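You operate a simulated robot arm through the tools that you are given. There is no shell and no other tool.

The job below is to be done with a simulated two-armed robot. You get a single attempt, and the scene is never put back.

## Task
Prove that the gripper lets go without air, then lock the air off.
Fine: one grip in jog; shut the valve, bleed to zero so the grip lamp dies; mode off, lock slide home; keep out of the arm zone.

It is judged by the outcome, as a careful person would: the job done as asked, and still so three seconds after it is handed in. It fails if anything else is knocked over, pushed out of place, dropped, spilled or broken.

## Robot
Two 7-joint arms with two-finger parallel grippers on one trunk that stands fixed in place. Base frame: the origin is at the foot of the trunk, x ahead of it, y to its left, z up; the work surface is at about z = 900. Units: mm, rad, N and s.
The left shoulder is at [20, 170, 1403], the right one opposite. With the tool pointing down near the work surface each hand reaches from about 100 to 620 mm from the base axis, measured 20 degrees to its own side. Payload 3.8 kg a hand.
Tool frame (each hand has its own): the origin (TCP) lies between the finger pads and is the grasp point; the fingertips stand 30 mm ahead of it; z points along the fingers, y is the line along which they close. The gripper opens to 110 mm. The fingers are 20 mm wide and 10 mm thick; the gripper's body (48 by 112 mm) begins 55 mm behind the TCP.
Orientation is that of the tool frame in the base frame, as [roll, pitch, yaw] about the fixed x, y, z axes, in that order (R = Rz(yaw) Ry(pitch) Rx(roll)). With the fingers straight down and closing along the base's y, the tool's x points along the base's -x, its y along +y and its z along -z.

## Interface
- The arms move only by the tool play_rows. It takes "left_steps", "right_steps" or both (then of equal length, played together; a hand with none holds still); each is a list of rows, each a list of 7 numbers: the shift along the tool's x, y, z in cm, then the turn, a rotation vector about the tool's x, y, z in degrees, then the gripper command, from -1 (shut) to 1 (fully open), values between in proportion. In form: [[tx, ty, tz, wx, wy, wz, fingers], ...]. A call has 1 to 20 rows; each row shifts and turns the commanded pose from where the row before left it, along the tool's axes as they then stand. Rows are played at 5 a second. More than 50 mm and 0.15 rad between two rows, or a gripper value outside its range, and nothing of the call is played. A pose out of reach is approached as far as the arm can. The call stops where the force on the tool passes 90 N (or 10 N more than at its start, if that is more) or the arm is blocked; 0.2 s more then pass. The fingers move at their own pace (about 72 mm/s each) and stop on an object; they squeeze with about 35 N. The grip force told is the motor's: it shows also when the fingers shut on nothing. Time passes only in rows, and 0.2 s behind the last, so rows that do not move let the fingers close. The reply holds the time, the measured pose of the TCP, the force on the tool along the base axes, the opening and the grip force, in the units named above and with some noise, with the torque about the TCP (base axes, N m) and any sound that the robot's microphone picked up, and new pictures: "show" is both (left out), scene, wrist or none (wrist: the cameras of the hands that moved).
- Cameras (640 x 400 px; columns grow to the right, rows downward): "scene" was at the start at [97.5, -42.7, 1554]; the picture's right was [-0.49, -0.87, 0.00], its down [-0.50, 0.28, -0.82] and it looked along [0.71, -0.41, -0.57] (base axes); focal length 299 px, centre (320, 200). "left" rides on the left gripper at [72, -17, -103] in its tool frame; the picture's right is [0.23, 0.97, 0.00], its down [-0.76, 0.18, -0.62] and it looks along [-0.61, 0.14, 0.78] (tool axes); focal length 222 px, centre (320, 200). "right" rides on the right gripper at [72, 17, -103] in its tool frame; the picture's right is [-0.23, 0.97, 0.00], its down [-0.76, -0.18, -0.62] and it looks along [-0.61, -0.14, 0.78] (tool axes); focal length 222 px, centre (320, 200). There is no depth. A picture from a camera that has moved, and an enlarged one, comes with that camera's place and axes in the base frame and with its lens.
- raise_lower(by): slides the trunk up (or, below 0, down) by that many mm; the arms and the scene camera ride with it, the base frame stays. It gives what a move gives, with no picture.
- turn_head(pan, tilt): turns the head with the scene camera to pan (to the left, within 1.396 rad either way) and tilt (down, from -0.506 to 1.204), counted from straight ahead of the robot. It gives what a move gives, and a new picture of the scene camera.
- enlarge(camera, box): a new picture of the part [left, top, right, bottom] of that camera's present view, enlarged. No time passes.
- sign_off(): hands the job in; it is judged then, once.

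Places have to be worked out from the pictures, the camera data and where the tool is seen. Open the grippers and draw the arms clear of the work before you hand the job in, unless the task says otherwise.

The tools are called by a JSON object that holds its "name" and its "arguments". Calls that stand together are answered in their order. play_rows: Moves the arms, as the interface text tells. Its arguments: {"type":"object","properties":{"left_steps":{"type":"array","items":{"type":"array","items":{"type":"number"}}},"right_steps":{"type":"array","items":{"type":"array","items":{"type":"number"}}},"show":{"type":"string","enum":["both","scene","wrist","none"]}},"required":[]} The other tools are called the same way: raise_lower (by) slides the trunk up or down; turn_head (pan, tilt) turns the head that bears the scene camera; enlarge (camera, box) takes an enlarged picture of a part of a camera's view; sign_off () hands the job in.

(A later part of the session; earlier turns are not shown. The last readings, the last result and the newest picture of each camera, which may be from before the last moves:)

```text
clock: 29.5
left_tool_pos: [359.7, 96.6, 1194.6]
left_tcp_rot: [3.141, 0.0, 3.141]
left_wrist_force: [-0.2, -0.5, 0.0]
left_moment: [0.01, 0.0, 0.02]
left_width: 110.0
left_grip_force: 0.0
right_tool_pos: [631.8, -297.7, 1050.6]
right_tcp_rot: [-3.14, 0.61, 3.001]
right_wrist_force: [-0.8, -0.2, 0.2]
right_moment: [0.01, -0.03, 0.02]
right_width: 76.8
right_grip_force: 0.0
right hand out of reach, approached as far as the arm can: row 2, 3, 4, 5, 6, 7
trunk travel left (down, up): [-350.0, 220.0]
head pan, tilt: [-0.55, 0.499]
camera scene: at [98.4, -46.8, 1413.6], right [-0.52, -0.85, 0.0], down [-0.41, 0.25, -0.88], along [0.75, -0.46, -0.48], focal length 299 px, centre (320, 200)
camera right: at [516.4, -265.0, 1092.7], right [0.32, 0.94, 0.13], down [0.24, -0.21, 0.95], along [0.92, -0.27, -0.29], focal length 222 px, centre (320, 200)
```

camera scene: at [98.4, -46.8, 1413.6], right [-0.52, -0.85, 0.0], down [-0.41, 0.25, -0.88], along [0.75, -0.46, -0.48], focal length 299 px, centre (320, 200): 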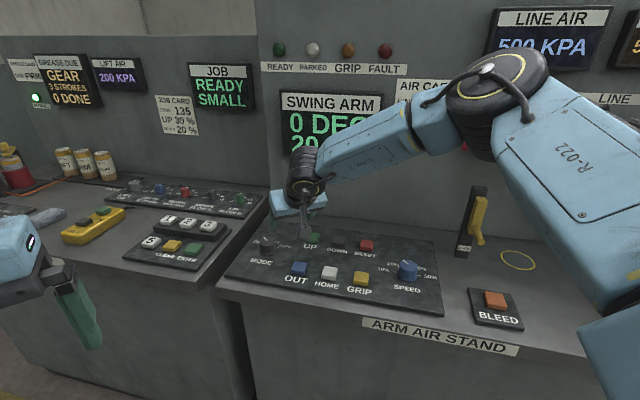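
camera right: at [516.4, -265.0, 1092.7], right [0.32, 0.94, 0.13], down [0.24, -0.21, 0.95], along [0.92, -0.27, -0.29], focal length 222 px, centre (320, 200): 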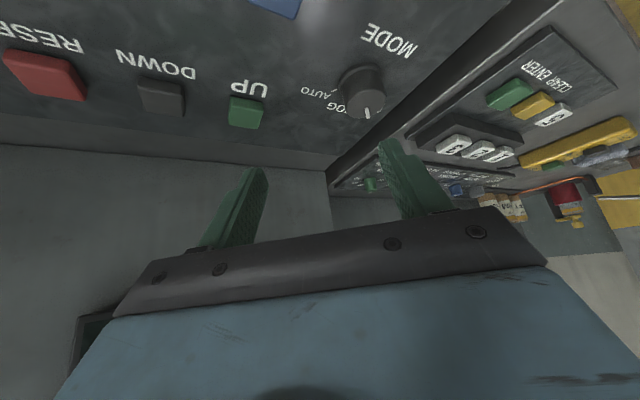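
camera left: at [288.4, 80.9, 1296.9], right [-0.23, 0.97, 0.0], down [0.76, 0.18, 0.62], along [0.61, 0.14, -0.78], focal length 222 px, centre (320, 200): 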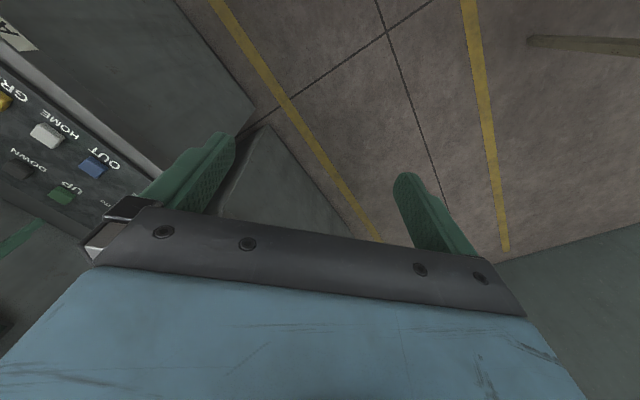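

The elbow seems to sit at some shoulder limit when the wrist is near shoulder height. The rated reach is with the wrist well below the shoulder, so I'll raise the trunk and re-aim downward.

{"name": "raise_lower", "arguments": {"by": 80}}

{"name": "play_rows", "arguments": {"right_steps": [[-1.2, 0.6, 3.5, 0, 0, 0, 0.4], [-1.2, 0.6, 3.5, 0, 0, 0, 0.4], [-1.2, 0.6, 3.5, 0, 0, 0, 0.4]], "show": "scene"}}

```text
clock: 30.7
left_tool_pos: [360.7, 96.0, 1273.1]
left_tcp_rot: [3.14, -0.001, 3.141]
left_wrist_force: [-0.5, -0.1, 0.0]
left_moment: [0.02, -0.02, -0.01]
left_width: 109.9
left_grip_force: 0.1
right_tool_pos: [631.6, -297.2, 1130.6]
right_tcp_rot: [3.141, 0.611, 3.0]
right_wrist_force: [0.2, 0.3, -0.9]
right_moment: [0.01, 0.03, 0.0]
right_width: 76.9
right_grip_force: 0.0
trunk travel left (down, up): [-430.0, 140.0]
head pan, tilt: [-0.55, 0.499]
```

```text
clock: 31.5
left_tool_pos: [360.1, 97.2, 1272.2]
left_tcp_rot: [3.142, 0.0, -3.14]
left_wrist_force: [-1.1, 0.2, -0.4]
left_moment: [-0.02, 0.02, 0.02]
left_width: 110.0
left_grip_force: 0.0
right_tool_pos: [636.4, -323.1, 1119.7]
right_tcp_rot: [-3.141, 0.612, 3.003]
right_wrist_force: [-0.9, -0.6, 0.5]
right_moment: [0.01, 0.01, -0.01]
right_width: 76.9
right_grip_force: 0.1
right hand out of reach, approached as far as the arm can: row 1, 2, 3
trunk travel left (down, up): [-430.0, 140.0]
head pan, tilt: [-0.55, 0.499]
camera scene: at [98.4, -47.1, 1493.6], right [-0.52, -0.85, 0.0], down [-0.41, 0.25, -0.88], along [0.75, -0.46, -0.48], focal length 299 px, centre (320, 200)
```

scene: 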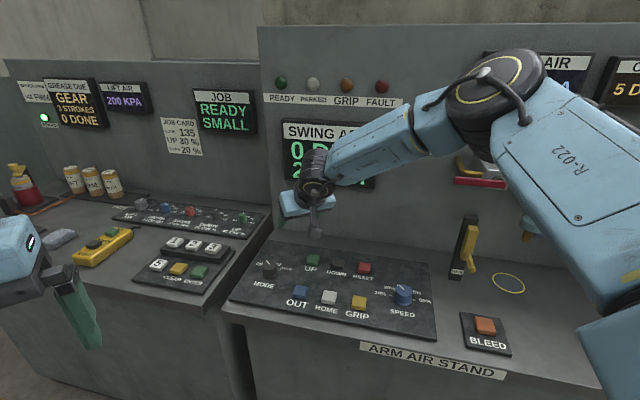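

That still limits, with a sideways drift. I'll test straight-down motion from here to understand the constraint.

{"name": "play_rows", "arguments": {"right_steps": [[2.6, 0, 3.7, 0, 0, 0, 0.4], [2.6, 0, 3.7, 0, 0, 0, 0.4]], "show": "none"}}

```text
clock: 32.1
left_tool_pos: [360.7, 97.4, 1273.7]
left_tcp_rot: [3.141, 0.0, 3.141]
left_wrist_force: [-0.6, 0.8, -0.1]
left_moment: [-0.04, 0.03, 0.02]
left_width: 109.9
left_grip_force: 0.0
right_tool_pos: [599.8, -336.7, 1064.8]
right_tcp_rot: [3.14, 0.612, 3.002]
right_wrist_force: [-0.6, 0.7, -0.1]
right_moment: [-0.02, 0.0, -0.03]
right_width: 76.9
right_grip_force: 0.2
right hand out of reach, approached as far as the arm can: row 1, 2
trunk travel left (down, up): [-430.0, 140.0]
head pan, tilt: [-0.55, 0.499]
```

The stuck poses suggest the wrist is nearly in line with the forearm, which is singular or at a limit. I'll reduce the tilt to about 10° here and test forward reach.

{"name": "play_rows", "arguments": {"right_steps": [[0, 0, 0, 0, 8, 0, 0.4], [0, 0, 0, 0, 8, 0, 0.4], [0, 0, 0, 0, 8, 0, 0.4]], "show": "none"}}

{"name": "play_rows", "arguments": {"right_steps": [[-4, 0, 0, 0, 0, 0, 0.4], [-4, 0, 0, 0, 0, 0, 0.4], [-4, 0, 0, 0, 0, 0, 0.4]], "show": "scene"}}

```text
clock: 32.9
left_tool_pos: [360.7, 97.0, 1272.0]
left_tcp_rot: [3.141, 0.0, -3.141]
left_wrist_force: [-0.2, -0.1, -0.3]
left_moment: [0.01, 0.03, 0.0]
left_width: 109.8
left_grip_force: 0.0
right_tool_pos: [570.8, -347.4, 1082.8]
right_tcp_rot: [3.141, 0.193, 3.006]
right_wrist_force: [0.1, 0.0, 0.0]
right_moment: [0.02, -0.01, 0.04]
right_width: 77.1
right_grip_force: 0.0
right hand out of reach, approached as far as the arm can: row 1, 2, 3
trunk travel left (down, up): [-430.0, 140.0]
head pan, tilt: [-0.55, 0.499]
```

```text
clock: 33.7
left_tool_pos: [360.9, 97.1, 1273.7]
left_tcp_rot: [3.14, 0.0, 3.141]
left_wrist_force: [-0.9, -0.2, -1.0]
left_moment: [-0.01, -0.02, 0.02]
left_width: 109.9
left_grip_force: 0.0
right_tool_pos: [603.7, -373.5, 1142.1]
right_tcp_rot: [3.139, 0.193, 3.004]
right_wrist_force: [-0.4, 0.1, -0.6]
right_moment: [0.01, -0.01, -0.02]
right_width: 77.2
right_grip_force: 0.0
right hand out of reach, approached as far as the arm can: row 1, 2, 3
trunk travel left (down, up): [-430.0, 140.0]
head pan, tilt: [-0.55, 0.499]
camera scene: at [98.3, -46.7, 1493.6], right [-0.52, -0.85, 0.0], down [-0.41, 0.25, -0.88], along [0.75, -0.46, -0.48], focal length 299 px, centre (320, 200)
```

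scene: 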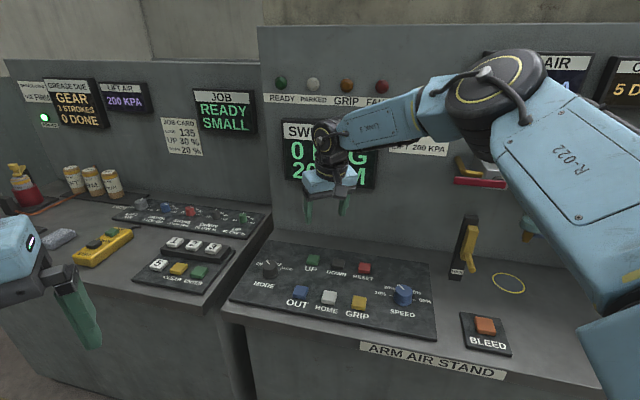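

The elbow seems pinned at the same spot relative to the shoulder in all stuck poses. I'll raise the trunk to its original height, pull the hand in, then lower and re-extend, to see whether the arm takes a better elbow configuration.

{"name": "raise_lower", "arguments": {"by": 70}}

{"name": "play_rows", "arguments": {"right_steps": [[4, 0, 0, 0, 0, 0, 0.4], [4, 0, 0, 0, 0, 0, 0.4], [4, 0, 0, 0, 0, 0, 0.4], [4, 0, 0, 0, 0, 0, 0.4], [0, 1, 4, 0, 0, 0, 0.4], [0, 1, 4, 0, 0, 0, 0.4], [0, 1, 4, 0, 0, 0, 0.4], [0, 1, 4, 0, 0, 0, 0.4], [0, 1, 4, 0, 0, 0, 0.4]], "show": "scene"}}

```text
clock: 34.8
left_tool_pos: [361.1, 96.5, 1343.5]
left_tcp_rot: [3.141, -0.001, 3.141]
left_wrist_force: [0.4, 0.4, -0.7]
left_moment: [-0.02, -0.03, -0.02]
left_width: 109.9
left_grip_force: 0.0
right_tool_pos: [604.0, -373.7, 1211.0]
right_tcp_rot: [3.14, 0.192, 3.004]
right_wrist_force: [-0.8, -0.8, 1.3]
right_moment: [-0.01, 0.03, 0.0]
right_width: 76.9
right_grip_force: 0.0
trunk travel left (down, up): [-500.0, 70.0]
head pan, tilt: [-0.55, 0.499]
```

```text
clock: 36.8
left_tool_pos: [360.7, 98.2, 1343.9]
left_tcp_rot: [3.139, 0.0, -3.141]
left_wrist_force: [0.0, 0.6, 0.2]
left_moment: [-0.01, 0.02, 0.01]
left_width: 109.9
left_grip_force: 0.0
right_tool_pos: [462.1, -328.2, 1050.8]
right_tcp_rot: [3.14, 0.194, 3.004]
right_wrist_force: [0.2, 0.0, 0.2]
right_moment: [-0.02, 0.0, 0.01]
right_width: 77.0
right_grip_force: 0.0
right hand out of reach, approached as far as the arm can: row 8, 9
trunk travel left (down, up): [-500.0, 70.0]
head pan, tilt: [-0.55, 0.499]
camera scene: at [98.7, -46.7, 1563.6], right [-0.52, -0.85, 0.0], down [-0.41, 0.25, -0.88], along [0.75, -0.46, -0.48], focal length 299 px, centre (320, 200)
```

scene: 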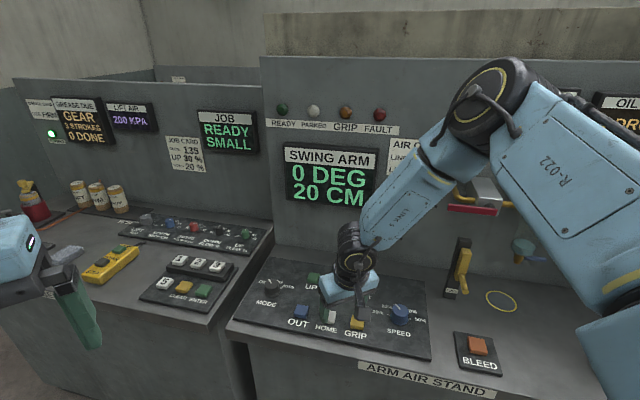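

The elbow is still pinned. I'll go back toward the home region with the tool vertical, then descend close to the body to learn which region is reachable.

{"name": "play_rows", "arguments": {"right_steps": [[3, -1.5, -2, 0, 5.5, 0, 0.4], [3, -1.5, -2, 0, 5.5, 0, 0.4], [3, -1.5, 0, 0, 0, -4, 0.4], [3, -1.5, 0, 0, 0, -4, 0.4]], "show": "none"}}

{"name": "play_rows", "arguments": {"right_steps": [[0, 0, 4, 0, 0, 0, 0.4], [0, 0, 4, 0, 0, 0, 0.4], [0, 0, 4, 0, 0, 0, 0.4]], "show": "scene"}}

```text
clock: 37.8
left_tool_pos: [359.9, 96.6, 1343.6]
left_tcp_rot: [-3.141, 0.0, -3.14]
left_wrist_force: [-0.3, 1.6, 0.6]
left_moment: [0.01, 0.01, 0.02]
left_width: 110.0
left_grip_force: 0.0
right_tool_pos: [329.9, -375.2, 1082.6]
right_tcp_rot: [3.14, 0.004, -3.14]
right_wrist_force: [-0.8, -0.1, 0.0]
right_moment: [0.01, -0.03, 0.01]
right_width: 76.7
right_grip_force: 0.1
trunk travel left (down, up): [-500.0, 70.0]
head pan, tilt: [-0.55, 0.499]
```

```text
clock: 38.6
left_tool_pos: [358.8, 97.5, 1343.7]
left_tcp_rot: [3.14, -0.001, 3.141]
left_wrist_force: [-0.4, 0.2, 0.2]
left_moment: [0.05, -0.03, -0.02]
left_width: 110.0
left_grip_force: 0.0
right_tool_pos: [325.3, -378.5, 1000.9]
right_tcp_rot: [3.141, 0.004, -3.141]
right_wrist_force: [-0.4, -0.3, -0.4]
right_moment: [-0.01, 0.0, 0.02]
right_width: 77.0
right_grip_force: 0.0
right hand out of reach, approached as far as the arm can: row 2, 3
trunk travel left (down, up): [-500.0, 70.0]
head pan, tilt: [-0.55, 0.499]
camera scene: at [96.8, -48.0, 1563.7], right [-0.52, -0.85, 0.0], down [-0.41, 0.25, -0.88], along [0.75, -0.46, -0.48], focal length 299 px, centre (320, 200)
```

scene: 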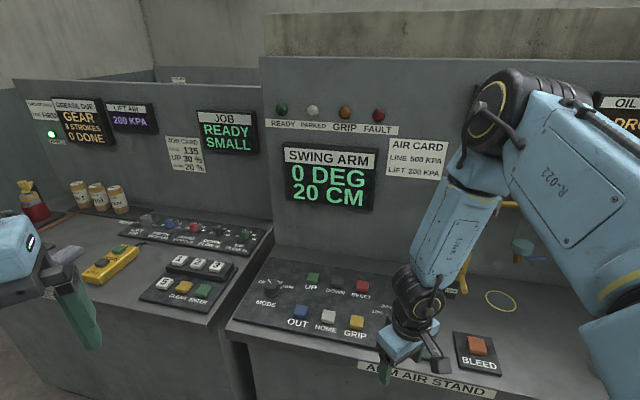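

The forearm is pointing almost straight down from an elbow that stays high. I'll return to the home pose to reset the elbow, then descend vertically as a test of an alternative branch.

{"name": "play_rows", "arguments": {"right_steps": [[-0.28, -0.84, -4.3, 0, 0, 0, 0.4], [-0.28, -0.84, -4.3, 0, 0, 0, 0.4], [-0.28, -0.84, -4.3, 0, 0, 0, 0.4], [-0.28, -0.84, -4.3, 0, 0, 0, 0.4], [-0.28, -0.84, -4.3, 0, 0, 0, 0.4], [-0.28, -0.84, -4.3, 0, 0, 0, 0.4], [-0.28, -0.84, -4.3, 0, 0, 0, 0.4], [-0.28, -0.84, -4.3, 0, 0, 0, 0.4], [-0.28, -0.84, -4.3, 0, 0, 0, 0.4]], "show": "none"}}

{"name": "turn_head", "arguments": {"pan": -1.1, "tilt": 0.5}}

```text
clock: 40.6
left_tool_pos: [360.9, 97.3, 1343.6]
left_tcp_rot: [3.141, 0.001, -3.141]
left_wrist_force: [-0.4, 0.1, 0.6]
left_moment: [0.02, -0.02, -0.02]
left_width: 109.9
left_grip_force: 0.0
right_tool_pos: [347.3, -450.0, 1390.9]
right_tcp_rot: [3.141, 0.002, -3.14]
right_wrist_force: [0.2, 0.5, 0.5]
right_moment: [-0.01, -0.02, 0.01]
right_width: 77.1
right_grip_force: 0.0
trunk travel left (down, up): [-500.0, 70.0]
head pan, tilt: [-0.55, 0.499]
```

```text
clock: 41.6
left_tool_pos: [361.2, 96.7, 1343.6]
left_tcp_rot: [-3.141, 0.0, 3.141]
left_wrist_force: [0.5, -0.4, -0.5]
left_moment: [0.03, 0.03, 0.0]
left_width: 110.0
left_grip_force: 0.1
right_tool_pos: [347.9, -451.5, 1389.8]
right_tcp_rot: [-3.14, 0.002, -3.141]
right_wrist_force: [-0.2, -0.4, 0.0]
right_moment: [-0.02, -0.02, -0.01]
right_width: 76.7
right_grip_force: 0.0
trunk travel left (down, up): [-500.0, 70.0]
head pan, tilt: [-1.1, 0.499]
camera scene: at [62.1, -80.2, 1563.6], right [-0.89, -0.45, 0.0], down [-0.22, 0.43, -0.88], along [0.4, -0.78, -0.48], focal length 299 px, centre (320, 200)
```

scene: 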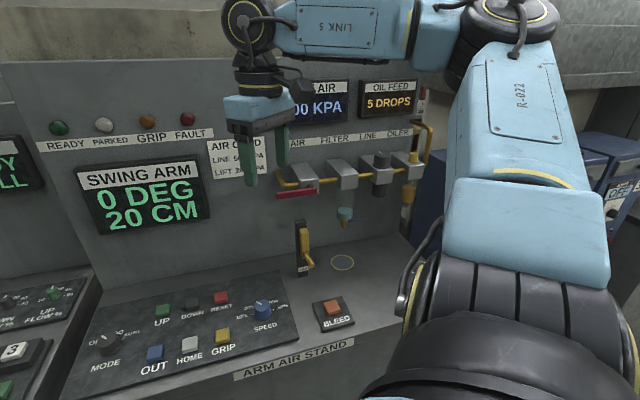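

Back near home with the elbow up. Now I'll test a straight vertical descent from here.

{"name": "play_rows", "arguments": {"right_steps": [[0.5, -0.5, 4.3, 0, 0, 0, 0.4], [0.5, -0.5, 4.3, 0, 0, 0, 0.4], [0.5, -0.5, 4.3, 0, 0, 0, 0.4], [0.5, -0.5, 4.3, 0, 0, 0, 0.4], [0.5, -0.5, 4.3, 0, 0, 0, 0.4], [0.5, -0.5, 4.3, 0, 0, 0, 0.4], [0.5, -0.5, 4.3, 0, 0, 0, 0.4], [0.5, -0.5, 4.3, 0, 0, 0, 0.4], [0.5, -0.5, 4.3, 0, 0, 0, 0.4]], "show": "scene"}}

```text
clock: 43.6
left_tool_pos: [360.4, 96.4, 1343.1]
left_tcp_rot: [3.141, 0.001, -3.141]
left_wrist_force: [0.2, -1.6, -0.4]
left_moment: [0.01, -0.03, 0.02]
left_width: 110.1
left_grip_force: 0.1
right_tool_pos: [303.4, -498.0, 1001.5]
right_tcp_rot: [3.141, 0.001, -3.139]
right_wrist_force: [-0.4, -0.2, 0.1]
right_moment: [0.01, -0.01, 0.02]
right_width: 76.8
right_grip_force: 0.1
trunk travel left (down, up): [-500.0, 70.0]
head pan, tilt: [-1.1, 0.499]
camera scene: at [62.3, -80.8, 1563.5], right [-0.89, -0.45, 0.0], down [-0.22, 0.43, -0.88], along [0.4, -0.78, -0.48], focal length 299 px, centre (320, 200)
```

scene: 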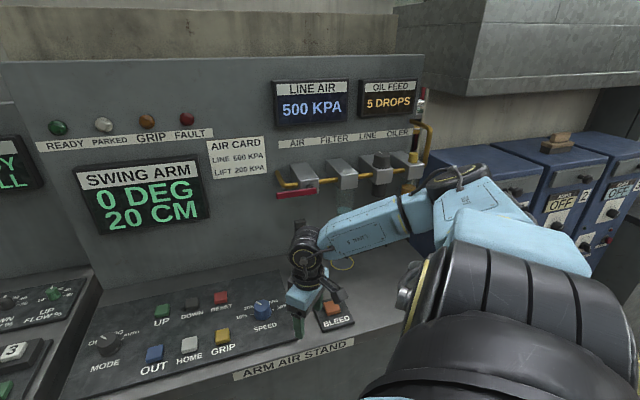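

This branch is much better: the elbow dropped to the side and the forearm is level. From here I'll extend along the stand toward the panel at z≈1000.

{"name": "play_rows", "arguments": {"right_steps": [[-3.67, 2.4, 0, 0, 0, 0, 0.4], [-3.67, 2.4, 0, 0, 0, 0, 0.4], [-3.67, 2.4, 0, 0, 0, 0, 0.4], [-3.67, 2.4, 0, 0, 0, 0, 0.4], [-3.67, 2.4, 0, 0, 0, 0, 0.4], [-3.67, 2.4, 0, 0, 0, 0, 0.4], [-3.67, 2.4, 0, 0, 0, 0, 0.4]], "show": "scene"}}

```text
clock: 45.2
left_tool_pos: [361.0, 98.0, 1344.0]
left_tcp_rot: [-3.139, 0.0, -3.141]
left_wrist_force: [-0.9, 1.4, -0.7]
left_moment: [-0.02, 0.02, -0.01]
left_width: 110.0
left_grip_force: 0.1
right_tool_pos: [562.3, -328.9, 1003.4]
right_tcp_rot: [-3.14, 0.002, -3.14]
right_wrist_force: [0.0, 0.2, 0.5]
right_moment: [-0.04, 0.02, 0.01]
right_width: 76.8
right_grip_force: 0.0
trunk travel left (down, up): [-500.0, 70.0]
head pan, tilt: [-1.1, 0.499]
camera scene: at [63.1, -78.7, 1563.6], right [-0.89, -0.45, 0.0], down [-0.22, 0.43, -0.88], along [0.4, -0.78, -0.48], focal length 299 px, centre (320, 200)
```

scene: 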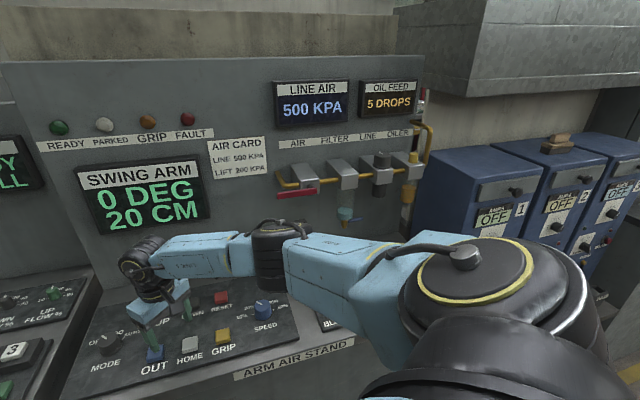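

Good: this branch reaches [562,-329,1003] tool-down easily. Now I'll tilt the tool 40° outward, lift it about 100 mm, and then lower the trunk 100 mm to gain reach margin.

{"name": "play_rows", "arguments": {"right_steps": [[0, 0, 0, 0, -8, 0, 0.4], [0, 0, 0, 0, -8, 0, 0.4], [0, 0, 0, 0, -8, 0, 0.4], [0, 0, 0, 0, -8, 0, 0.4], [0, 0, 0, 0, -8, 0, 0.4], [-2.19, 0, -2.6, 0, 0, 0, 0.4], [-2.19, 0, -2.6, 0, 0, 0, 0.4], [-2.19, 0, -2.6, 0, 0, 0, 0.4]], "show": "none"}}

{"name": "raise_lower", "arguments": {"by": -100}}

{"name": "turn_head", "arguments": {"pan": -0.6, "tilt": 0.6}}

```text
clock: 47.0
left_tool_pos: [359.9, 97.4, 1343.4]
left_tcp_rot: [-3.141, 0.002, 3.14]
left_wrist_force: [0.2, 0.2, 0.3]
left_moment: [0.0, -0.05, 0.02]
left_width: 109.9
left_grip_force: 0.0
right_tool_pos: [560.1, -329.6, 1106.4]
right_tcp_rot: [-3.141, 0.702, -3.141]
right_wrist_force: [0.4, 0.4, 0.0]
right_moment: [0.0, 0.0, 0.04]
right_width: 77.0
right_grip_force: 0.0
trunk travel left (down, up): [-500.0, 70.0]
head pan, tilt: [-1.1, 0.499]
```

```text
clock: 48.3
left_tool_pos: [359.8, 96.7, 1243.3]
left_tcp_rot: [3.141, 0.0, 3.141]
left_wrist_force: [-0.3, -0.1, 0.0]
left_moment: [0.04, 0.01, 0.01]
left_width: 110.0
left_grip_force: 0.1
right_tool_pos: [560.4, -330.1, 1005.5]
right_tcp_rot: [3.139, 0.701, -3.14]
right_wrist_force: [0.3, 0.2, -0.5]
right_moment: [-0.01, 0.02, 0.02]
right_width: 77.0
right_grip_force: 0.0
trunk travel left (down, up): [-400.0, 170.0]
head pan, tilt: [-1.1, 0.499]
```

```text
clock: 49.2
left_tool_pos: [360.6, 97.0, 1243.1]
left_tcp_rot: [3.142, 0.0, -3.141]
left_wrist_force: [-0.3, -0.1, 0.5]
left_moment: [0.0, 0.01, 0.02]
left_width: 110.0
left_grip_force: 0.1
right_tool_pos: [560.8, -329.1, 1005.5]
right_tcp_rot: [3.14, 0.698, 3.141]
right_wrist_force: [0.2, 0.5, -0.3]
right_moment: [0.02, -0.02, -0.02]
right_width: 76.8
right_grip_force: 0.1
trunk travel left (down, up): [-400.0, 170.0]
head pan, tilt: [-0.6, 0.6]
camera scene: at [93.7, -49.2, 1454.5], right [-0.57, -0.82, 0.0], down [-0.47, 0.32, -0.83], along [0.68, -0.47, -0.56], focal length 299 px, centre (320, 200)
```

scene: 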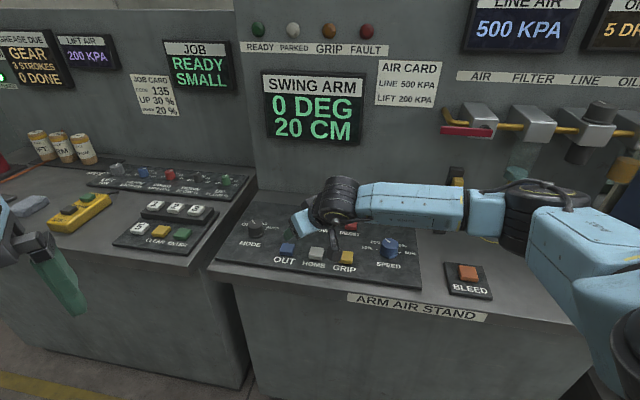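

The arm is now nicely extended with the elbow out to the right. I'll move to hover over the mode knob.

{"name": "play_rows", "arguments": {"right_steps": [[-2.9, 1.65, 2.27, 0, 0, 0, 0.4], [-2.9, 1.65, 2.27, 0, 0, 0, 0.4], [-2.9, 1.65, 2.27, 0, 0, 0, 0.4], [-2.9, 1.65, 2.27, 0, 0, 0, 0.4]], "show": "both"}}

{"name": "enlarge", "arguments": {"camera": "scene", "box": [200, 160, 360, 280]}}

{"name": "enlarge", "arguments": {"camera": "right", "box": [200, 0, 480, 210]}}

```text
clock: 50.2
left_tool_pos: [361.0, 98.4, 1243.0]
left_tcp_rot: [-3.141, -0.002, 3.142]
left_wrist_force: [-0.6, 0.2, -1.0]
left_moment: [0.0, 0.0, 0.02]
left_width: 109.9
left_grip_force: 0.1
right_tool_pos: [707.3, -262.7, 1012.3]
right_tcp_rot: [3.141, 0.701, -3.14]
right_wrist_force: [0.4, -0.1, -0.4]
right_moment: [-0.01, 0.0, -0.01]
right_width: 77.0
right_grip_force: 0.0
trunk travel left (down, up): [-400.0, 170.0]
head pan, tilt: [-0.6, 0.6]
camera scene: at [94.2, -48.0, 1454.5], right [-0.56, -0.83, 0.0], down [-0.47, 0.32, -0.83], along [0.68, -0.47, -0.56], focal length 299 px, centre (320, 200)
camera right: at [587.0, -247.4, 1043.2], right [0.17, 0.97, 0.15], down [0.18, -0.18, 0.97], along [0.97, -0.14, -0.21], focal length 222 px, centre (320, 200)
```

scene: 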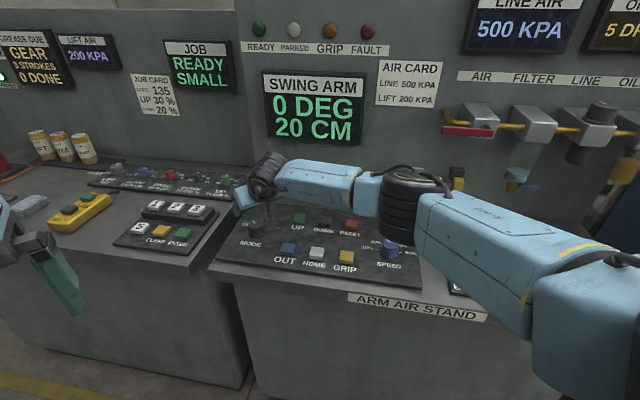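
right: 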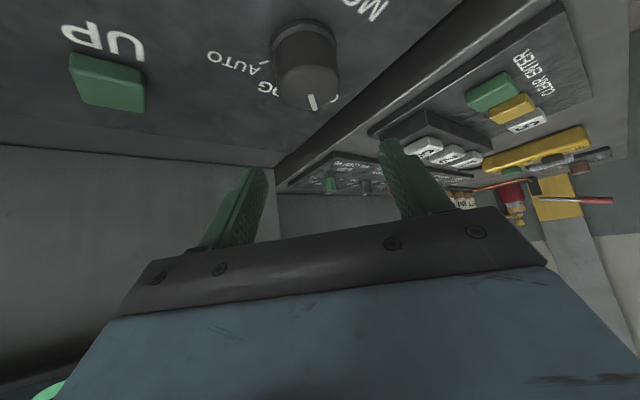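

```text
3.33 times, centred on (280, 220) of scene
camera zoom: at [94.2, -48.0, 1454.5], right [-0.56, -0.83, 0.0], down [-0.47, 0.32, -0.83], along [0.68, -0.47, -0.56], focal length 995 px, centre (453, 133)
```

zoom: 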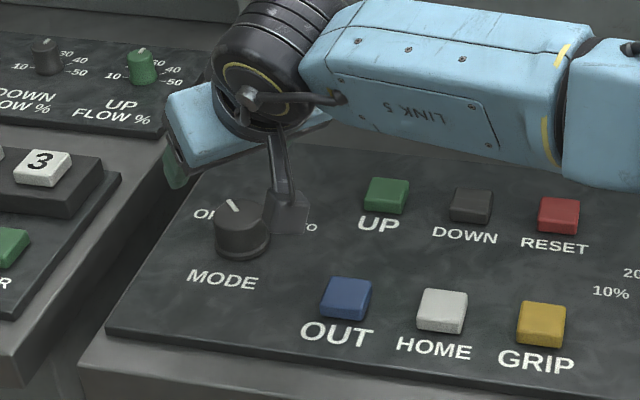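

```text
1.90 times, centred on (340, 105) of right
camera zoom: at [587.0, -247.4, 1043.2], right [0.17, 0.97, 0.15], down [0.18, -0.18, 0.97], along [0.97, -0.14, -0.21], focal length 423 px, centre (282, 381)
```

zoom: 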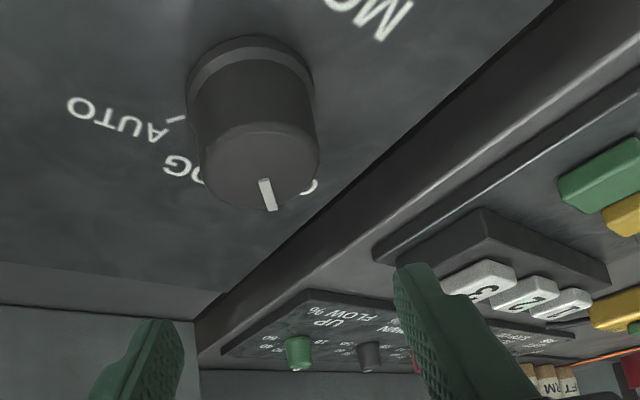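

The hover works. Knob centre is about [715,-262.5], top z≈940, diameter ~42 mm. I'll rotate the hand's azimuth +25° at hover to leave room for the clockwise turn.

{"name": "play_rows", "arguments": {"right_steps": [[0, 0, 0, -5.36, 0, -6.38, 0.4], [0, 0, 0, -5.36, 0, -6.38, 0.4], [0, 0, 0, -5.36, 0, -6.38, 0.4]], "show": "both"}}

{"name": "enlarge", "arguments": {"camera": "right", "box": [200, 0, 480, 210]}}

```text
clock: 51.0
left_tool_pos: [361.0, 97.1, 1243.8]
left_tcp_rot: [-3.141, -0.001, 3.141]
left_wrist_force: [-0.2, 0.0, 0.8]
left_moment: [0.02, 0.01, -0.02]
left_width: 110.1
left_grip_force: 0.0
right_tool_pos: [708.7, -264.0, 1011.7]
right_tcp_rot: [3.141, 0.702, -2.895]
right_wrist_force: [0.0, -0.5, 0.2]
right_moment: [0.0, 0.01, 0.03]
right_width: 77.2
right_grip_force: 0.2
right hand out of reach, approached as far as the arm can: row 3
trunk travel left (down, up): [-400.0, 170.0]
head pan, tilt: [-0.6, 0.6]
camera scene: at [93.9, -49.0, 1454.5], right [-0.56, -0.83, 0.0], down [-0.47, 0.32, -0.83], along [0.68, -0.47, -0.56], focal length 299 px, centre (320, 200)
camera right: at [586.0, -277.5, 1043.3], right [-0.07, 0.99, 0.15], down [0.22, -0.13, 0.97], along [0.97, 0.1, -0.21], focal length 222 px, centre (320, 200)
```

scene: 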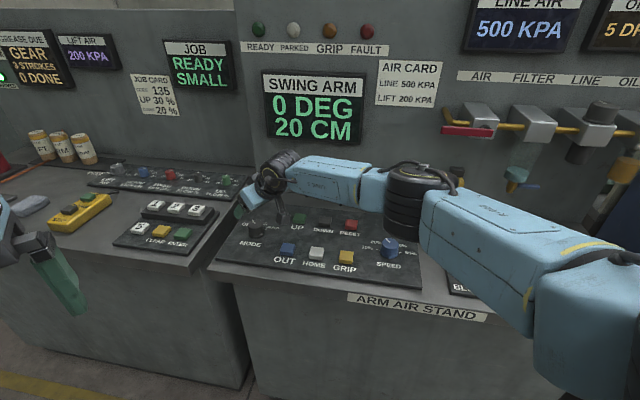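
right: 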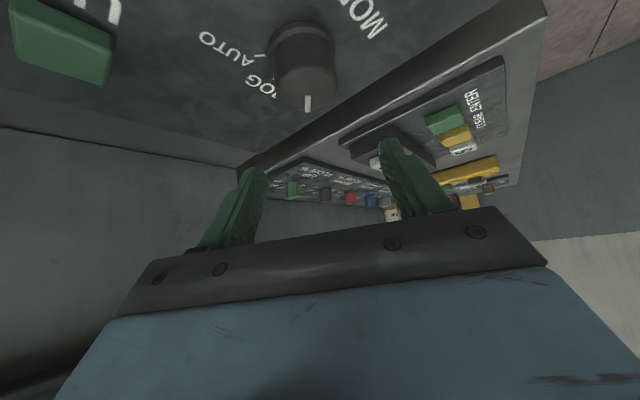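

```text
1.90 times, centred on (340, 105) of right
camera zoom: at [586.0, -277.5, 1043.3], right [-0.07, 0.99, 0.15], down [0.22, -0.13, 0.97], along [0.97, 0.1, -0.21], focal length 423 px, centre (282, 381)
```

zoom: 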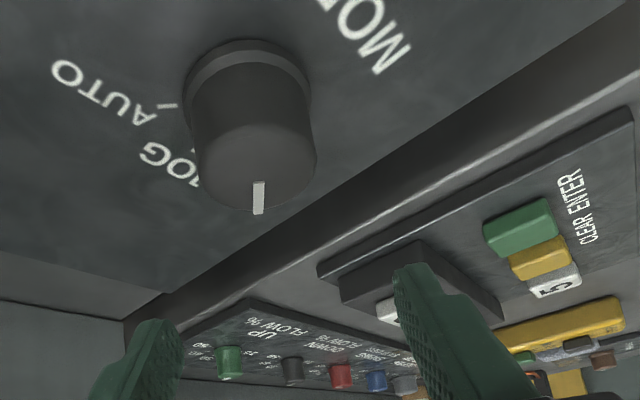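

The azimuth is limited to about 14°, which is still usable. The knob lies right under the finger midpoint, so I'll descend vertically to TCP z≈945 with the fingers open 77 mm.

{"name": "play_rows", "arguments": {"right_steps": [[1.48, 0, 1.67, 0, 0, 0, 0.4], [1.48, 0, 1.67, 0, 0, 0, 0.4], [1.48, 0, 1.67, 0, 0, 0, 0.4]], "show": "both"}}

{"name": "enlarge", "arguments": {"camera": "scene", "box": [200, 160, 360, 280]}}

{"name": "enlarge", "arguments": {"camera": "right", "box": [180, 60, 460, 235]}}

```text
clock: 51.8
left_tool_pos: [359.9, 95.9, 1243.4]
left_tcp_rot: [-3.142, 0.0, 3.139]
left_wrist_force: [0.5, -0.3, 0.0]
left_moment: [0.0, -0.03, -0.01]
left_width: 110.1
left_grip_force: 0.1
right_tool_pos: [705.6, -264.3, 967.3]
right_tcp_rot: [-3.14, 0.703, -2.902]
right_wrist_force: [0.0, 0.0, 1.2]
right_moment: [-0.02, 0.01, -0.02]
right_width: 77.2
right_grip_force: 0.0
right hand out of reach, approached as far as the arm can: row 3
trunk travel left (down, up): [-400.0, 170.0]
head pan, tilt: [-0.6, 0.6]
camera scene: at [93.7, -49.5, 1454.5], right [-0.56, -0.83, 0.0], down [-0.47, 0.32, -0.82], along [0.68, -0.47, -0.57], focal length 299 px, centre (320, 200)
camera right: at [583.3, -277.1, 998.1], right [-0.06, 0.99, 0.15], down [0.21, -0.13, 0.97], along [0.97, 0.09, -0.2], focal length 222 px, centre (320, 200)
```

scene: 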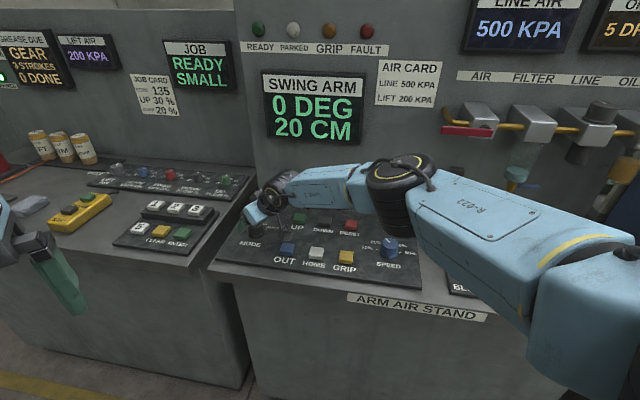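
right: 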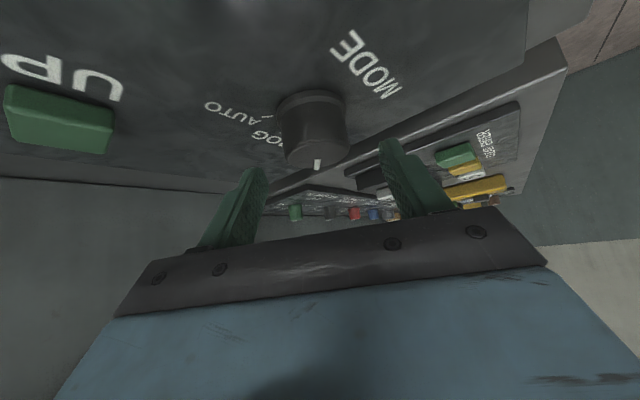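

```text
3.33 times, centred on (280, 220) of scene
camera zoom: at [93.7, -49.5, 1454.5], right [-0.56, -0.83, 0.0], down [-0.47, 0.32, -0.82], along [0.68, -0.47, -0.57], focal length 995 px, centre (453, 133)
```

zoom: 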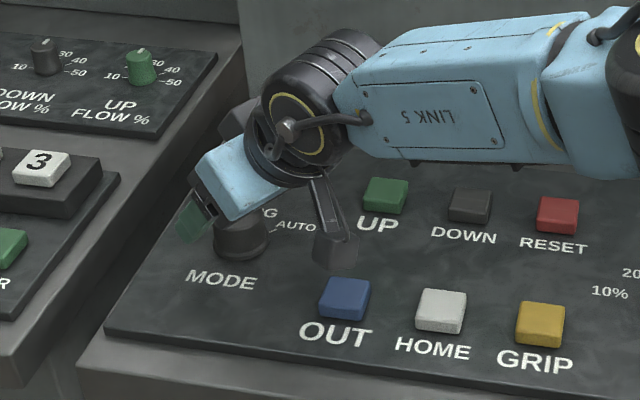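

```text
2.29 times, centred on (320, 148) of right
camera zoom: at [583.3, -277.1, 998.1], right [-0.06, 0.99, 0.15], down [0.21, -0.13, 0.97], along [0.97, 0.09, -0.2], focal length 508 px, centre (320, 320)
```

zoom: 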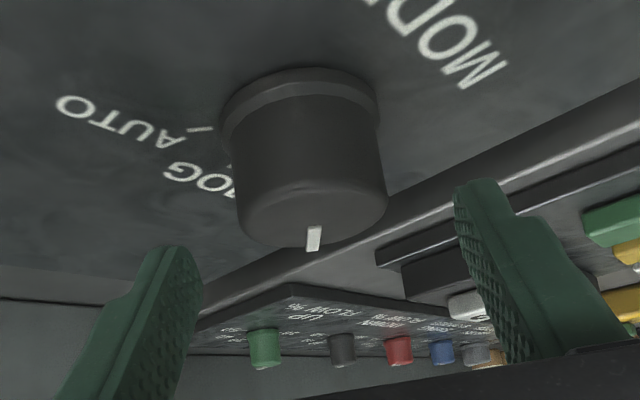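

The arm is limited going down, but the trunk slide can lower the hand vertically without changing the arm's configuration. I'll lift the hand 45 mm with the arm, then descend with the trunk.

{"name": "play_rows", "arguments": {"right_steps": [[-1.45, 0, -1.72, 0, 0, 0, 0.4], [-1.45, 0, -1.72, 0, 0, 0, 0.4]], "show": "none"}}

{"name": "raise_lower", "arguments": {"by": -45}}

```text
clock: 52.4
left_tool_pos: [360.7, 96.8, 1243.8]
left_tcp_rot: [-3.14, -0.003, 3.141]
left_wrist_force: [-0.8, 0.8, 0.3]
left_moment: [0.0, 0.03, 0.01]
left_width: 109.6
left_grip_force: 0.0
right_tool_pos: [705.7, -263.9, 1010.6]
right_tcp_rot: [-3.14, 0.702, -2.897]
right_wrist_force: [-0.7, -0.1, 1.0]
right_moment: [0.03, -0.02, 0.0]
right_width: 76.9
right_grip_force: 0.0
trunk travel left (down, up): [-400.0, 170.0]
head pan, tilt: [-0.6, 0.6]
```

```text
clock: 53.3
left_tool_pos: [360.5, 97.7, 1199.1]
left_tcp_rot: [3.141, -0.001, -3.141]
left_wrist_force: [0.2, 0.0, 0.3]
left_moment: [-0.02, -0.03, -0.03]
left_width: 109.9
left_grip_force: 0.1
right_tool_pos: [705.6, -263.2, 967.2]
right_tcp_rot: [3.14, 0.702, -2.898]
right_wrist_force: [0.2, -0.5, -0.3]
right_moment: [-0.01, 0.02, -0.04]
right_width: 76.6
right_grip_force: 0.1
trunk travel left (down, up): [-355.0, 215.0]
head pan, tilt: [-0.6, 0.6]
```

At z=967. Before gripping I'll test the clockwise rotation range here (fingers open, straddling above the knob with clearance).

{"name": "play_rows", "arguments": {"right_steps": [[0, 0, 0, 5.07, 0, 6.0, 0.4], [0, 0, 0, 5.07, 0, 6.0, 0.4], [0, 0, 0, 5.07, 0, 6.0, 0.4], [0, 0, 0, 5.07, 0, 6.0, 0.4], [0, 0, 0, 5.07, 0, 6.0, 0.4], [0, 0, 0, 5.07, 0, 6.0, 0.4], [0, 0, 0, 5.07, 0, 6.0, 0.4]], "show": "both"}}

```text
clock: 54.9
left_tool_pos: [359.8, 98.6, 1198.4]
left_tcp_rot: [3.141, 0.003, 3.141]
left_wrist_force: [0.0, -0.6, 0.0]
left_moment: [-0.02, 0.04, 0.0]
left_width: 110.1
left_grip_force: 0.0
right_tool_pos: [705.6, -263.7, 965.6]
right_tcp_rot: [-3.141, 0.702, 2.424]
right_wrist_force: [0.2, -0.1, -0.7]
right_moment: [-0.01, 0.0, -0.01]
right_width: 77.2
right_grip_force: 0.1
trunk travel left (down, up): [-355.0, 215.0]
head pan, tilt: [-0.6, 0.6]
camera scene: at [93.9, -48.5, 1409.5], right [-0.56, -0.83, 0.0], down [-0.47, 0.32, -0.83], along [0.68, -0.47, -0.56], focal length 299 px, centre (320, 200)
camera right: at [623.9, -171.0, 997.7], right [0.77, 0.62, 0.15], down [0.02, -0.25, 0.97], along [0.64, -0.74, -0.21], focal length 222 px, centre (320, 200)
```

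scene: 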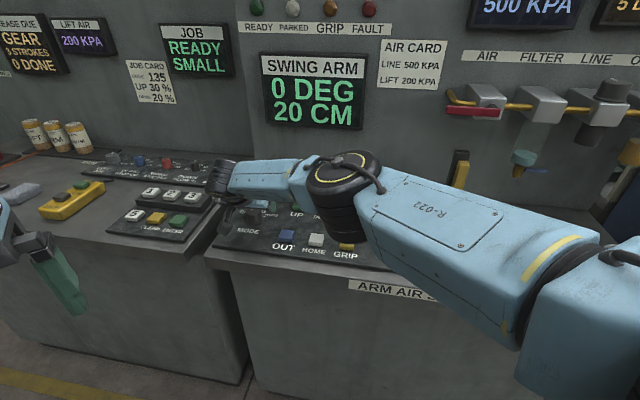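
right: 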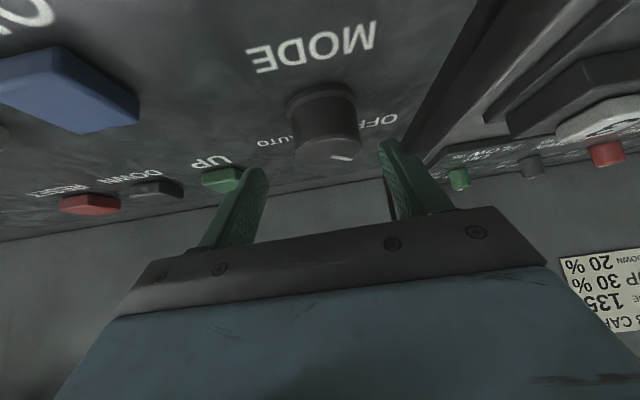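

The rotation reached −41° with no limit, so a 55° clockwise turn from +14° is feasible. I'll rotate back to +14° and descend 21 mm with the trunk to straddle the knob.

{"name": "play_rows", "arguments": {"right_steps": [[0, 0, 0, -5.07, 0, -6.0, 0.4], [0, 0, 0, -5.07, 0, -6.0, 0.4], [0, 0, 0, -5.07, 0, -6.0, 0.4], [0, 0, 0, -5.07, 0, -6.0, 0.4], [0, 0, 0, -5.07, 0, -6.0, 0.4], [0, 0, 0, -5.07, 0, -6.0, 0.4], [0, 0, 0, -5.07, 0, -6.0, 0.4], [-0.1, -0.155, 0.08, 0, 0, 0, 0.4]], "show": "wrist"}}

{"name": "raise_lower", "arguments": {"by": -20}}

{"name": "enlarge", "arguments": {"camera": "right", "box": [180, 60, 460, 235]}}

{"name": "enlarge", "arguments": {"camera": "scene", "box": [180, 140, 340, 260]}}

```text
clock: 56.7
left_tool_pos: [360.8, 97.4, 1198.2]
left_tcp_rot: [-3.141, 0.0, -3.141]
left_wrist_force: [0.4, 0.2, 0.3]
left_moment: [0.01, 0.04, 0.0]
left_width: 110.0
left_grip_force: 0.1
right_tool_pos: [706.2, -266.0, 966.3]
right_tcp_rot: [3.141, 0.703, -2.898]
right_wrist_force: [0.1, -0.4, 0.2]
right_moment: [-0.03, 0.0, -0.01]
right_width: 76.9
right_grip_force: 0.2
trunk travel left (down, up): [-355.0, 215.0]
head pan, tilt: [-0.6, 0.6]
camera right: at [584.6, -278.9, 998.1], right [-0.07, 0.99, 0.15], down [0.22, -0.13, 0.97], along [0.97, 0.1, -0.21], focal length 222 px, centre (320, 200)
```

right: 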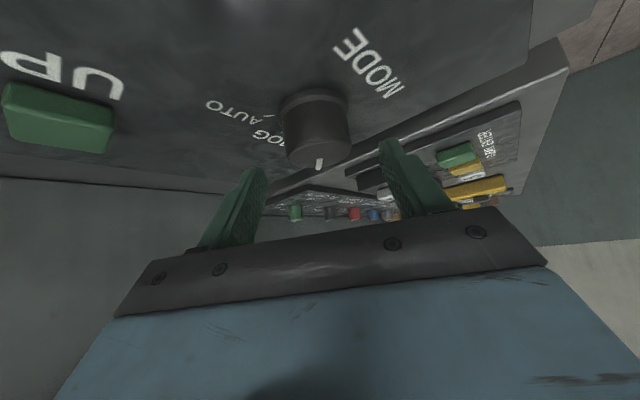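

```text
clock: 57.4
left_tool_pos: [360.5, 96.8, 1178.6]
left_tcp_rot: [3.141, 0.0, 3.141]
left_wrist_force: [-0.3, 0.0, 0.1]
left_moment: [-0.02, -0.02, 0.01]
left_width: 110.3
left_grip_force: 0.0
right_tool_pos: [707.2, -265.2, 946.4]
right_tcp_rot: [-3.141, 0.701, -2.896]
right_wrist_force: [0.2, -1.0, -0.2]
right_moment: [0.0, -0.01, -0.03]
right_width: 77.0
right_grip_force: 0.1
trunk travel left (down, up): [-335.0, 235.0]
head pan, tilt: [-0.6, 0.6]
```

```text
2.29 times, centred on (320, 148) of right
camera zoom: at [584.3, -278.7, 978.2], right [-0.07, 0.99, 0.15], down [0.22, -0.13, 0.97], along [0.97, 0.1, -0.21], focal length 508 px, centre (320, 320)
```

zoom: 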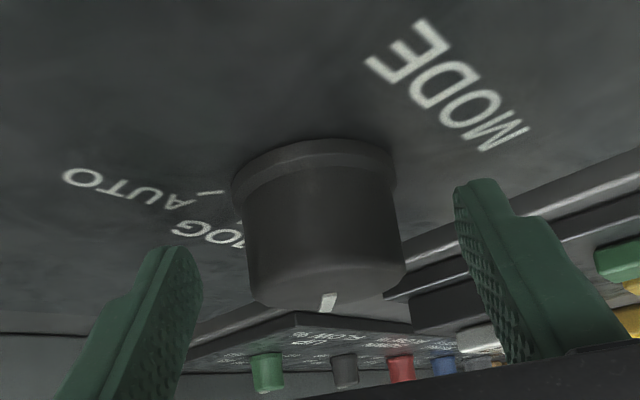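

```text
3.33 times, centred on (260, 200) of scene
camera zoom: at [93.4, -49.1, 1389.5], right [-0.56, -0.83, 0.0], down [-0.47, 0.32, -0.83], along [0.68, -0.47, -0.56], focal length 995 px, centre (520, 200)
```

zoom: 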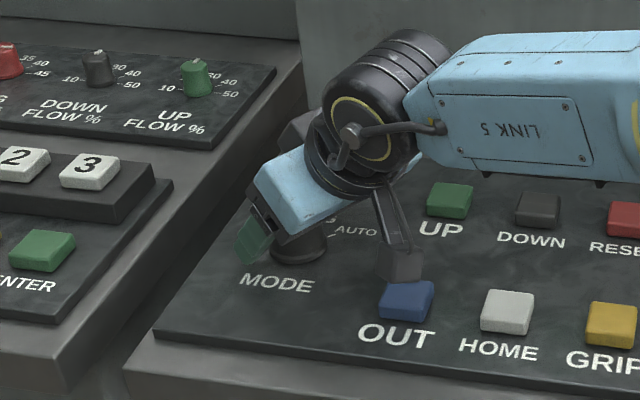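

The knob sits centred between the fingers at TCP z=946. I'll close the gripper on it.

{"name": "play_rows", "arguments": {"right_steps": [[0, 0, 0, 0, 0, 0, -1], [0, 0, 0, 0, 0, 0, -1], [0, 0, 0, 0, 0, 0, -1]], "show": "wrist"}}

{"name": "enlarge", "arguments": {"camera": "right", "box": [180, 60, 460, 235]}}

```text
clock: 58.2
left_tool_pos: [362.1, 98.1, 1178.0]
left_tcp_rot: [-3.141, 0.0, -3.141]
left_wrist_force: [0.1, 0.3, -0.1]
left_moment: [0.01, 0.01, 0.0]
left_width: 110.0
left_grip_force: 0.1
right_tool_pos: [706.4, -264.6, 947.4]
right_tcp_rot: [3.14, 0.702, -2.897]
right_wrist_force: [-1.8, 5.8, -1.6]
right_moment: [0.12, -0.09, 0.08]
right_width: 44.0
right_grip_force: 44.8
trunk travel left (down, up): [-335.0, 235.0]
head pan, tilt: [-0.6, 0.6]
camera right: at [584.5, -277.1, 978.1], right [-0.07, 0.99, 0.15], down [0.22, -0.13, 0.97], along [0.97, 0.1, -0.21], focal length 222 px, centre (320, 200)
```

right: 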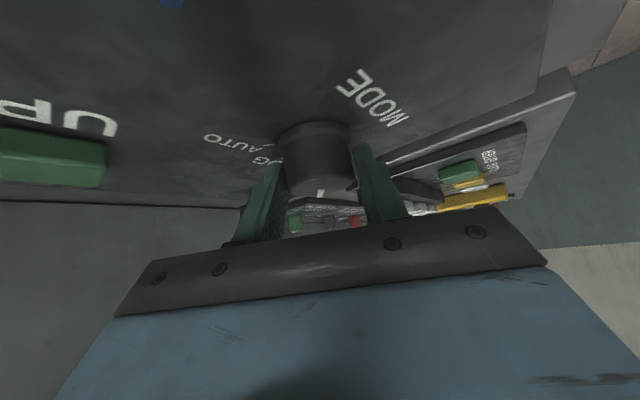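

```text
2.29 times, centred on (320, 148) of right
camera zoom: at [584.5, -277.1, 978.1], right [-0.07, 0.99, 0.15], down [0.22, -0.13, 0.97], along [0.97, 0.1, -0.21], focal length 508 px, centre (320, 320)
```

zoom: 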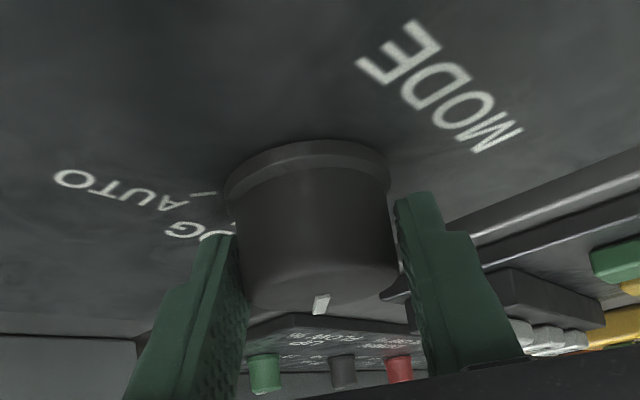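

The knob is gripped (44 mm width). Now I'll turn 45° clockwise about the knob's vertical axis in small steps.

{"name": "play_rows", "arguments": {"right_steps": [[0, 0.116, 0, 4.84, 0, 5.73, -1], [0, 0.116, 0, 4.84, 0, 5.73, -1], [0, 0.116, 0, 4.84, 0, 5.73, -1], [0, 0.116, 0, 4.84, 0, 5.73, -1], [0, 0.116, 0, 4.84, 0, 5.73, -1], [0, 0.116, 0, 4.84, 0, 5.73, -1]], "show": "both"}}

{"name": "enlarge", "arguments": {"camera": "right", "box": [180, 60, 460, 235]}}

{"name": "enlarge", "arguments": {"camera": "scene", "box": [180, 140, 340, 260]}}

```text
clock: 59.6
left_tool_pos: [359.6, 96.8, 1178.5]
left_tcp_rot: [3.141, 0.001, -3.141]
left_wrist_force: [-0.3, 0.1, 0.0]
left_moment: [-0.03, 0.01, 0.0]
left_width: 110.0
left_grip_force: 0.0
right_tool_pos: [708.2, -258.0, 946.2]
right_tcp_rot: [-3.141, 0.702, 2.597]
right_wrist_force: [-0.7, 6.3, -2.9]
right_moment: [0.08, 0.31, 0.04]
right_width: 43.8
right_grip_force: 45.2
trunk travel left (down, up): [-335.0, 235.0]
head pan, tilt: [-0.6, 0.6]
camera scene: at [93.9, -48.4, 1389.5], right [-0.56, -0.83, 0.0], down [-0.47, 0.32, -0.83], along [0.68, -0.47, -0.56], focal length 299 px, centre (320, 200)
camera right: at [612.4, -180.3, 978.3], right [0.65, 0.74, 0.15], down [0.06, -0.24, 0.97], along [0.75, -0.62, -0.21], focal length 222 px, centre (320, 200)
```

scene: 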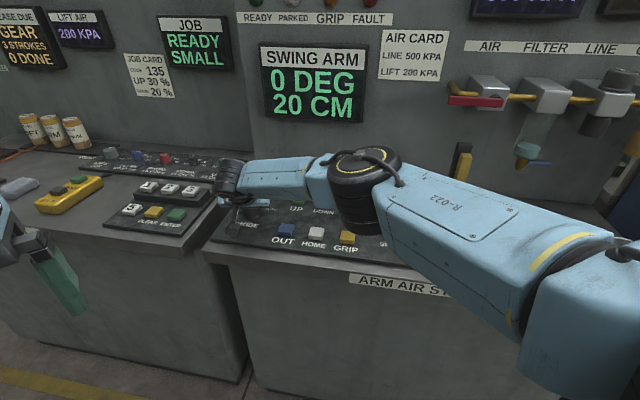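
right: 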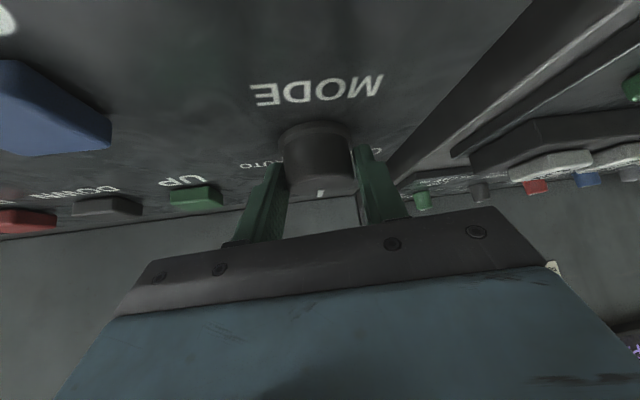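

```text
2.29 times, centred on (320, 148) of right
camera zoom: at [612.4, -180.3, 978.3], right [0.65, 0.74, 0.15], down [0.06, -0.24, 0.97], along [0.75, -0.62, -0.21], focal length 508 px, centre (320, 320)
```

zoom: 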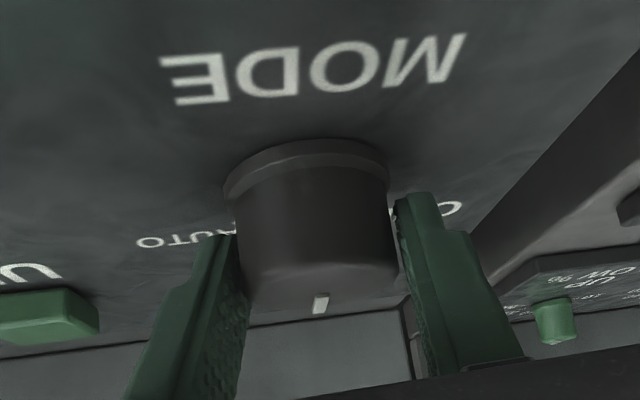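

```text
3.33 times, centred on (260, 200) of scene
camera zoom: at [93.9, -48.4, 1389.5], right [-0.56, -0.83, 0.0], down [-0.47, 0.32, -0.83], along [0.68, -0.47, -0.56], focal length 995 px, centre (520, 200)
```

zoom: 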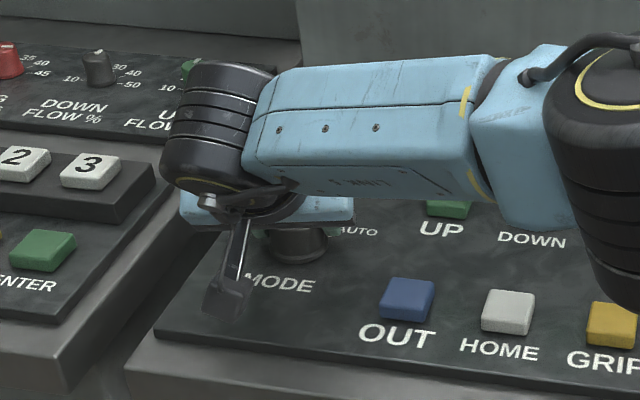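

The knob turned with the hand by 45°. By the camera geometry the pointer is still about 12–13° short of straight-ahead JOG, so I'll turn 13° more.

{"name": "play_rows", "arguments": {"right_steps": [[0, 0.1, 0, 4.2, 0, 4.97, -1], [0, 0.1, 0, 4.2, 0, 4.97, -1]], "show": "wrist"}}

{"name": "enlarge", "arguments": {"camera": "right", "box": [180, 60, 460, 235]}}

```text
clock: 60.2
left_tool_pos: [361.2, 97.1, 1177.6]
left_tcp_rot: [-3.141, -0.002, -3.141]
left_wrist_force: [0.3, 0.1, 0.2]
left_moment: [0.02, 0.01, 0.0]
left_width: 109.7
left_grip_force: 0.1
right_tool_pos: [708.8, -256.7, 945.9]
right_tcp_rot: [-3.139, 0.702, 2.373]
right_wrist_force: [1.3, 2.8, -4.8]
right_moment: [-0.01, -0.31, 0.0]
right_width: 43.7
right_grip_force: 45.0
trunk travel left (down, up): [-335.0, 235.0]
head pan, tilt: [-0.6, 0.6]
camera right: at [633.2, -159.5, 978.3], right [0.8, 0.58, 0.15], down [0.01, -0.25, 0.97], along [0.6, -0.78, -0.21], focal length 222 px, centre (320, 200)
```

right: 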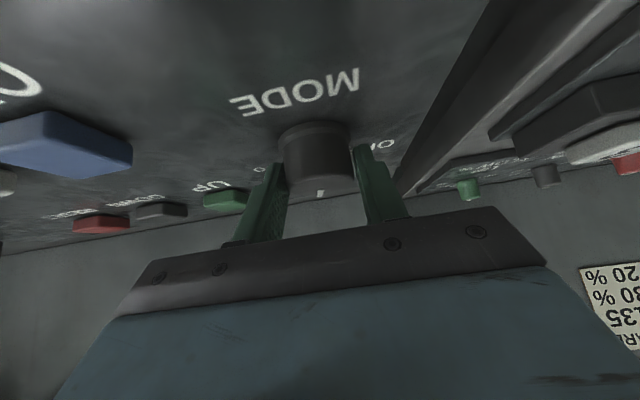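

```text
2.29 times, centred on (320, 148) of right
camera zoom: at [633.2, -159.5, 978.3], right [0.8, 0.58, 0.15], down [0.01, -0.25, 0.97], along [0.6, -0.78, -0.21], focal length 508 px, centre (320, 320)
```

zoom: 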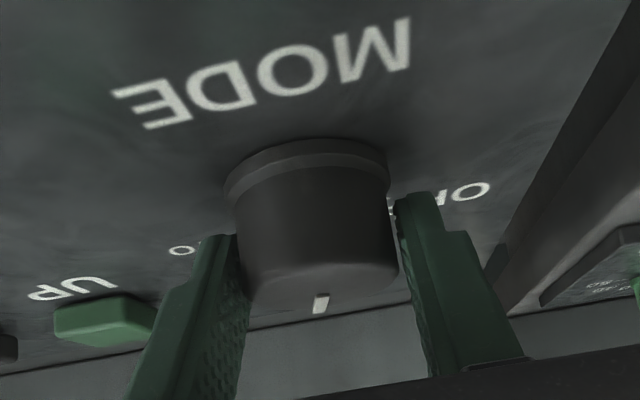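

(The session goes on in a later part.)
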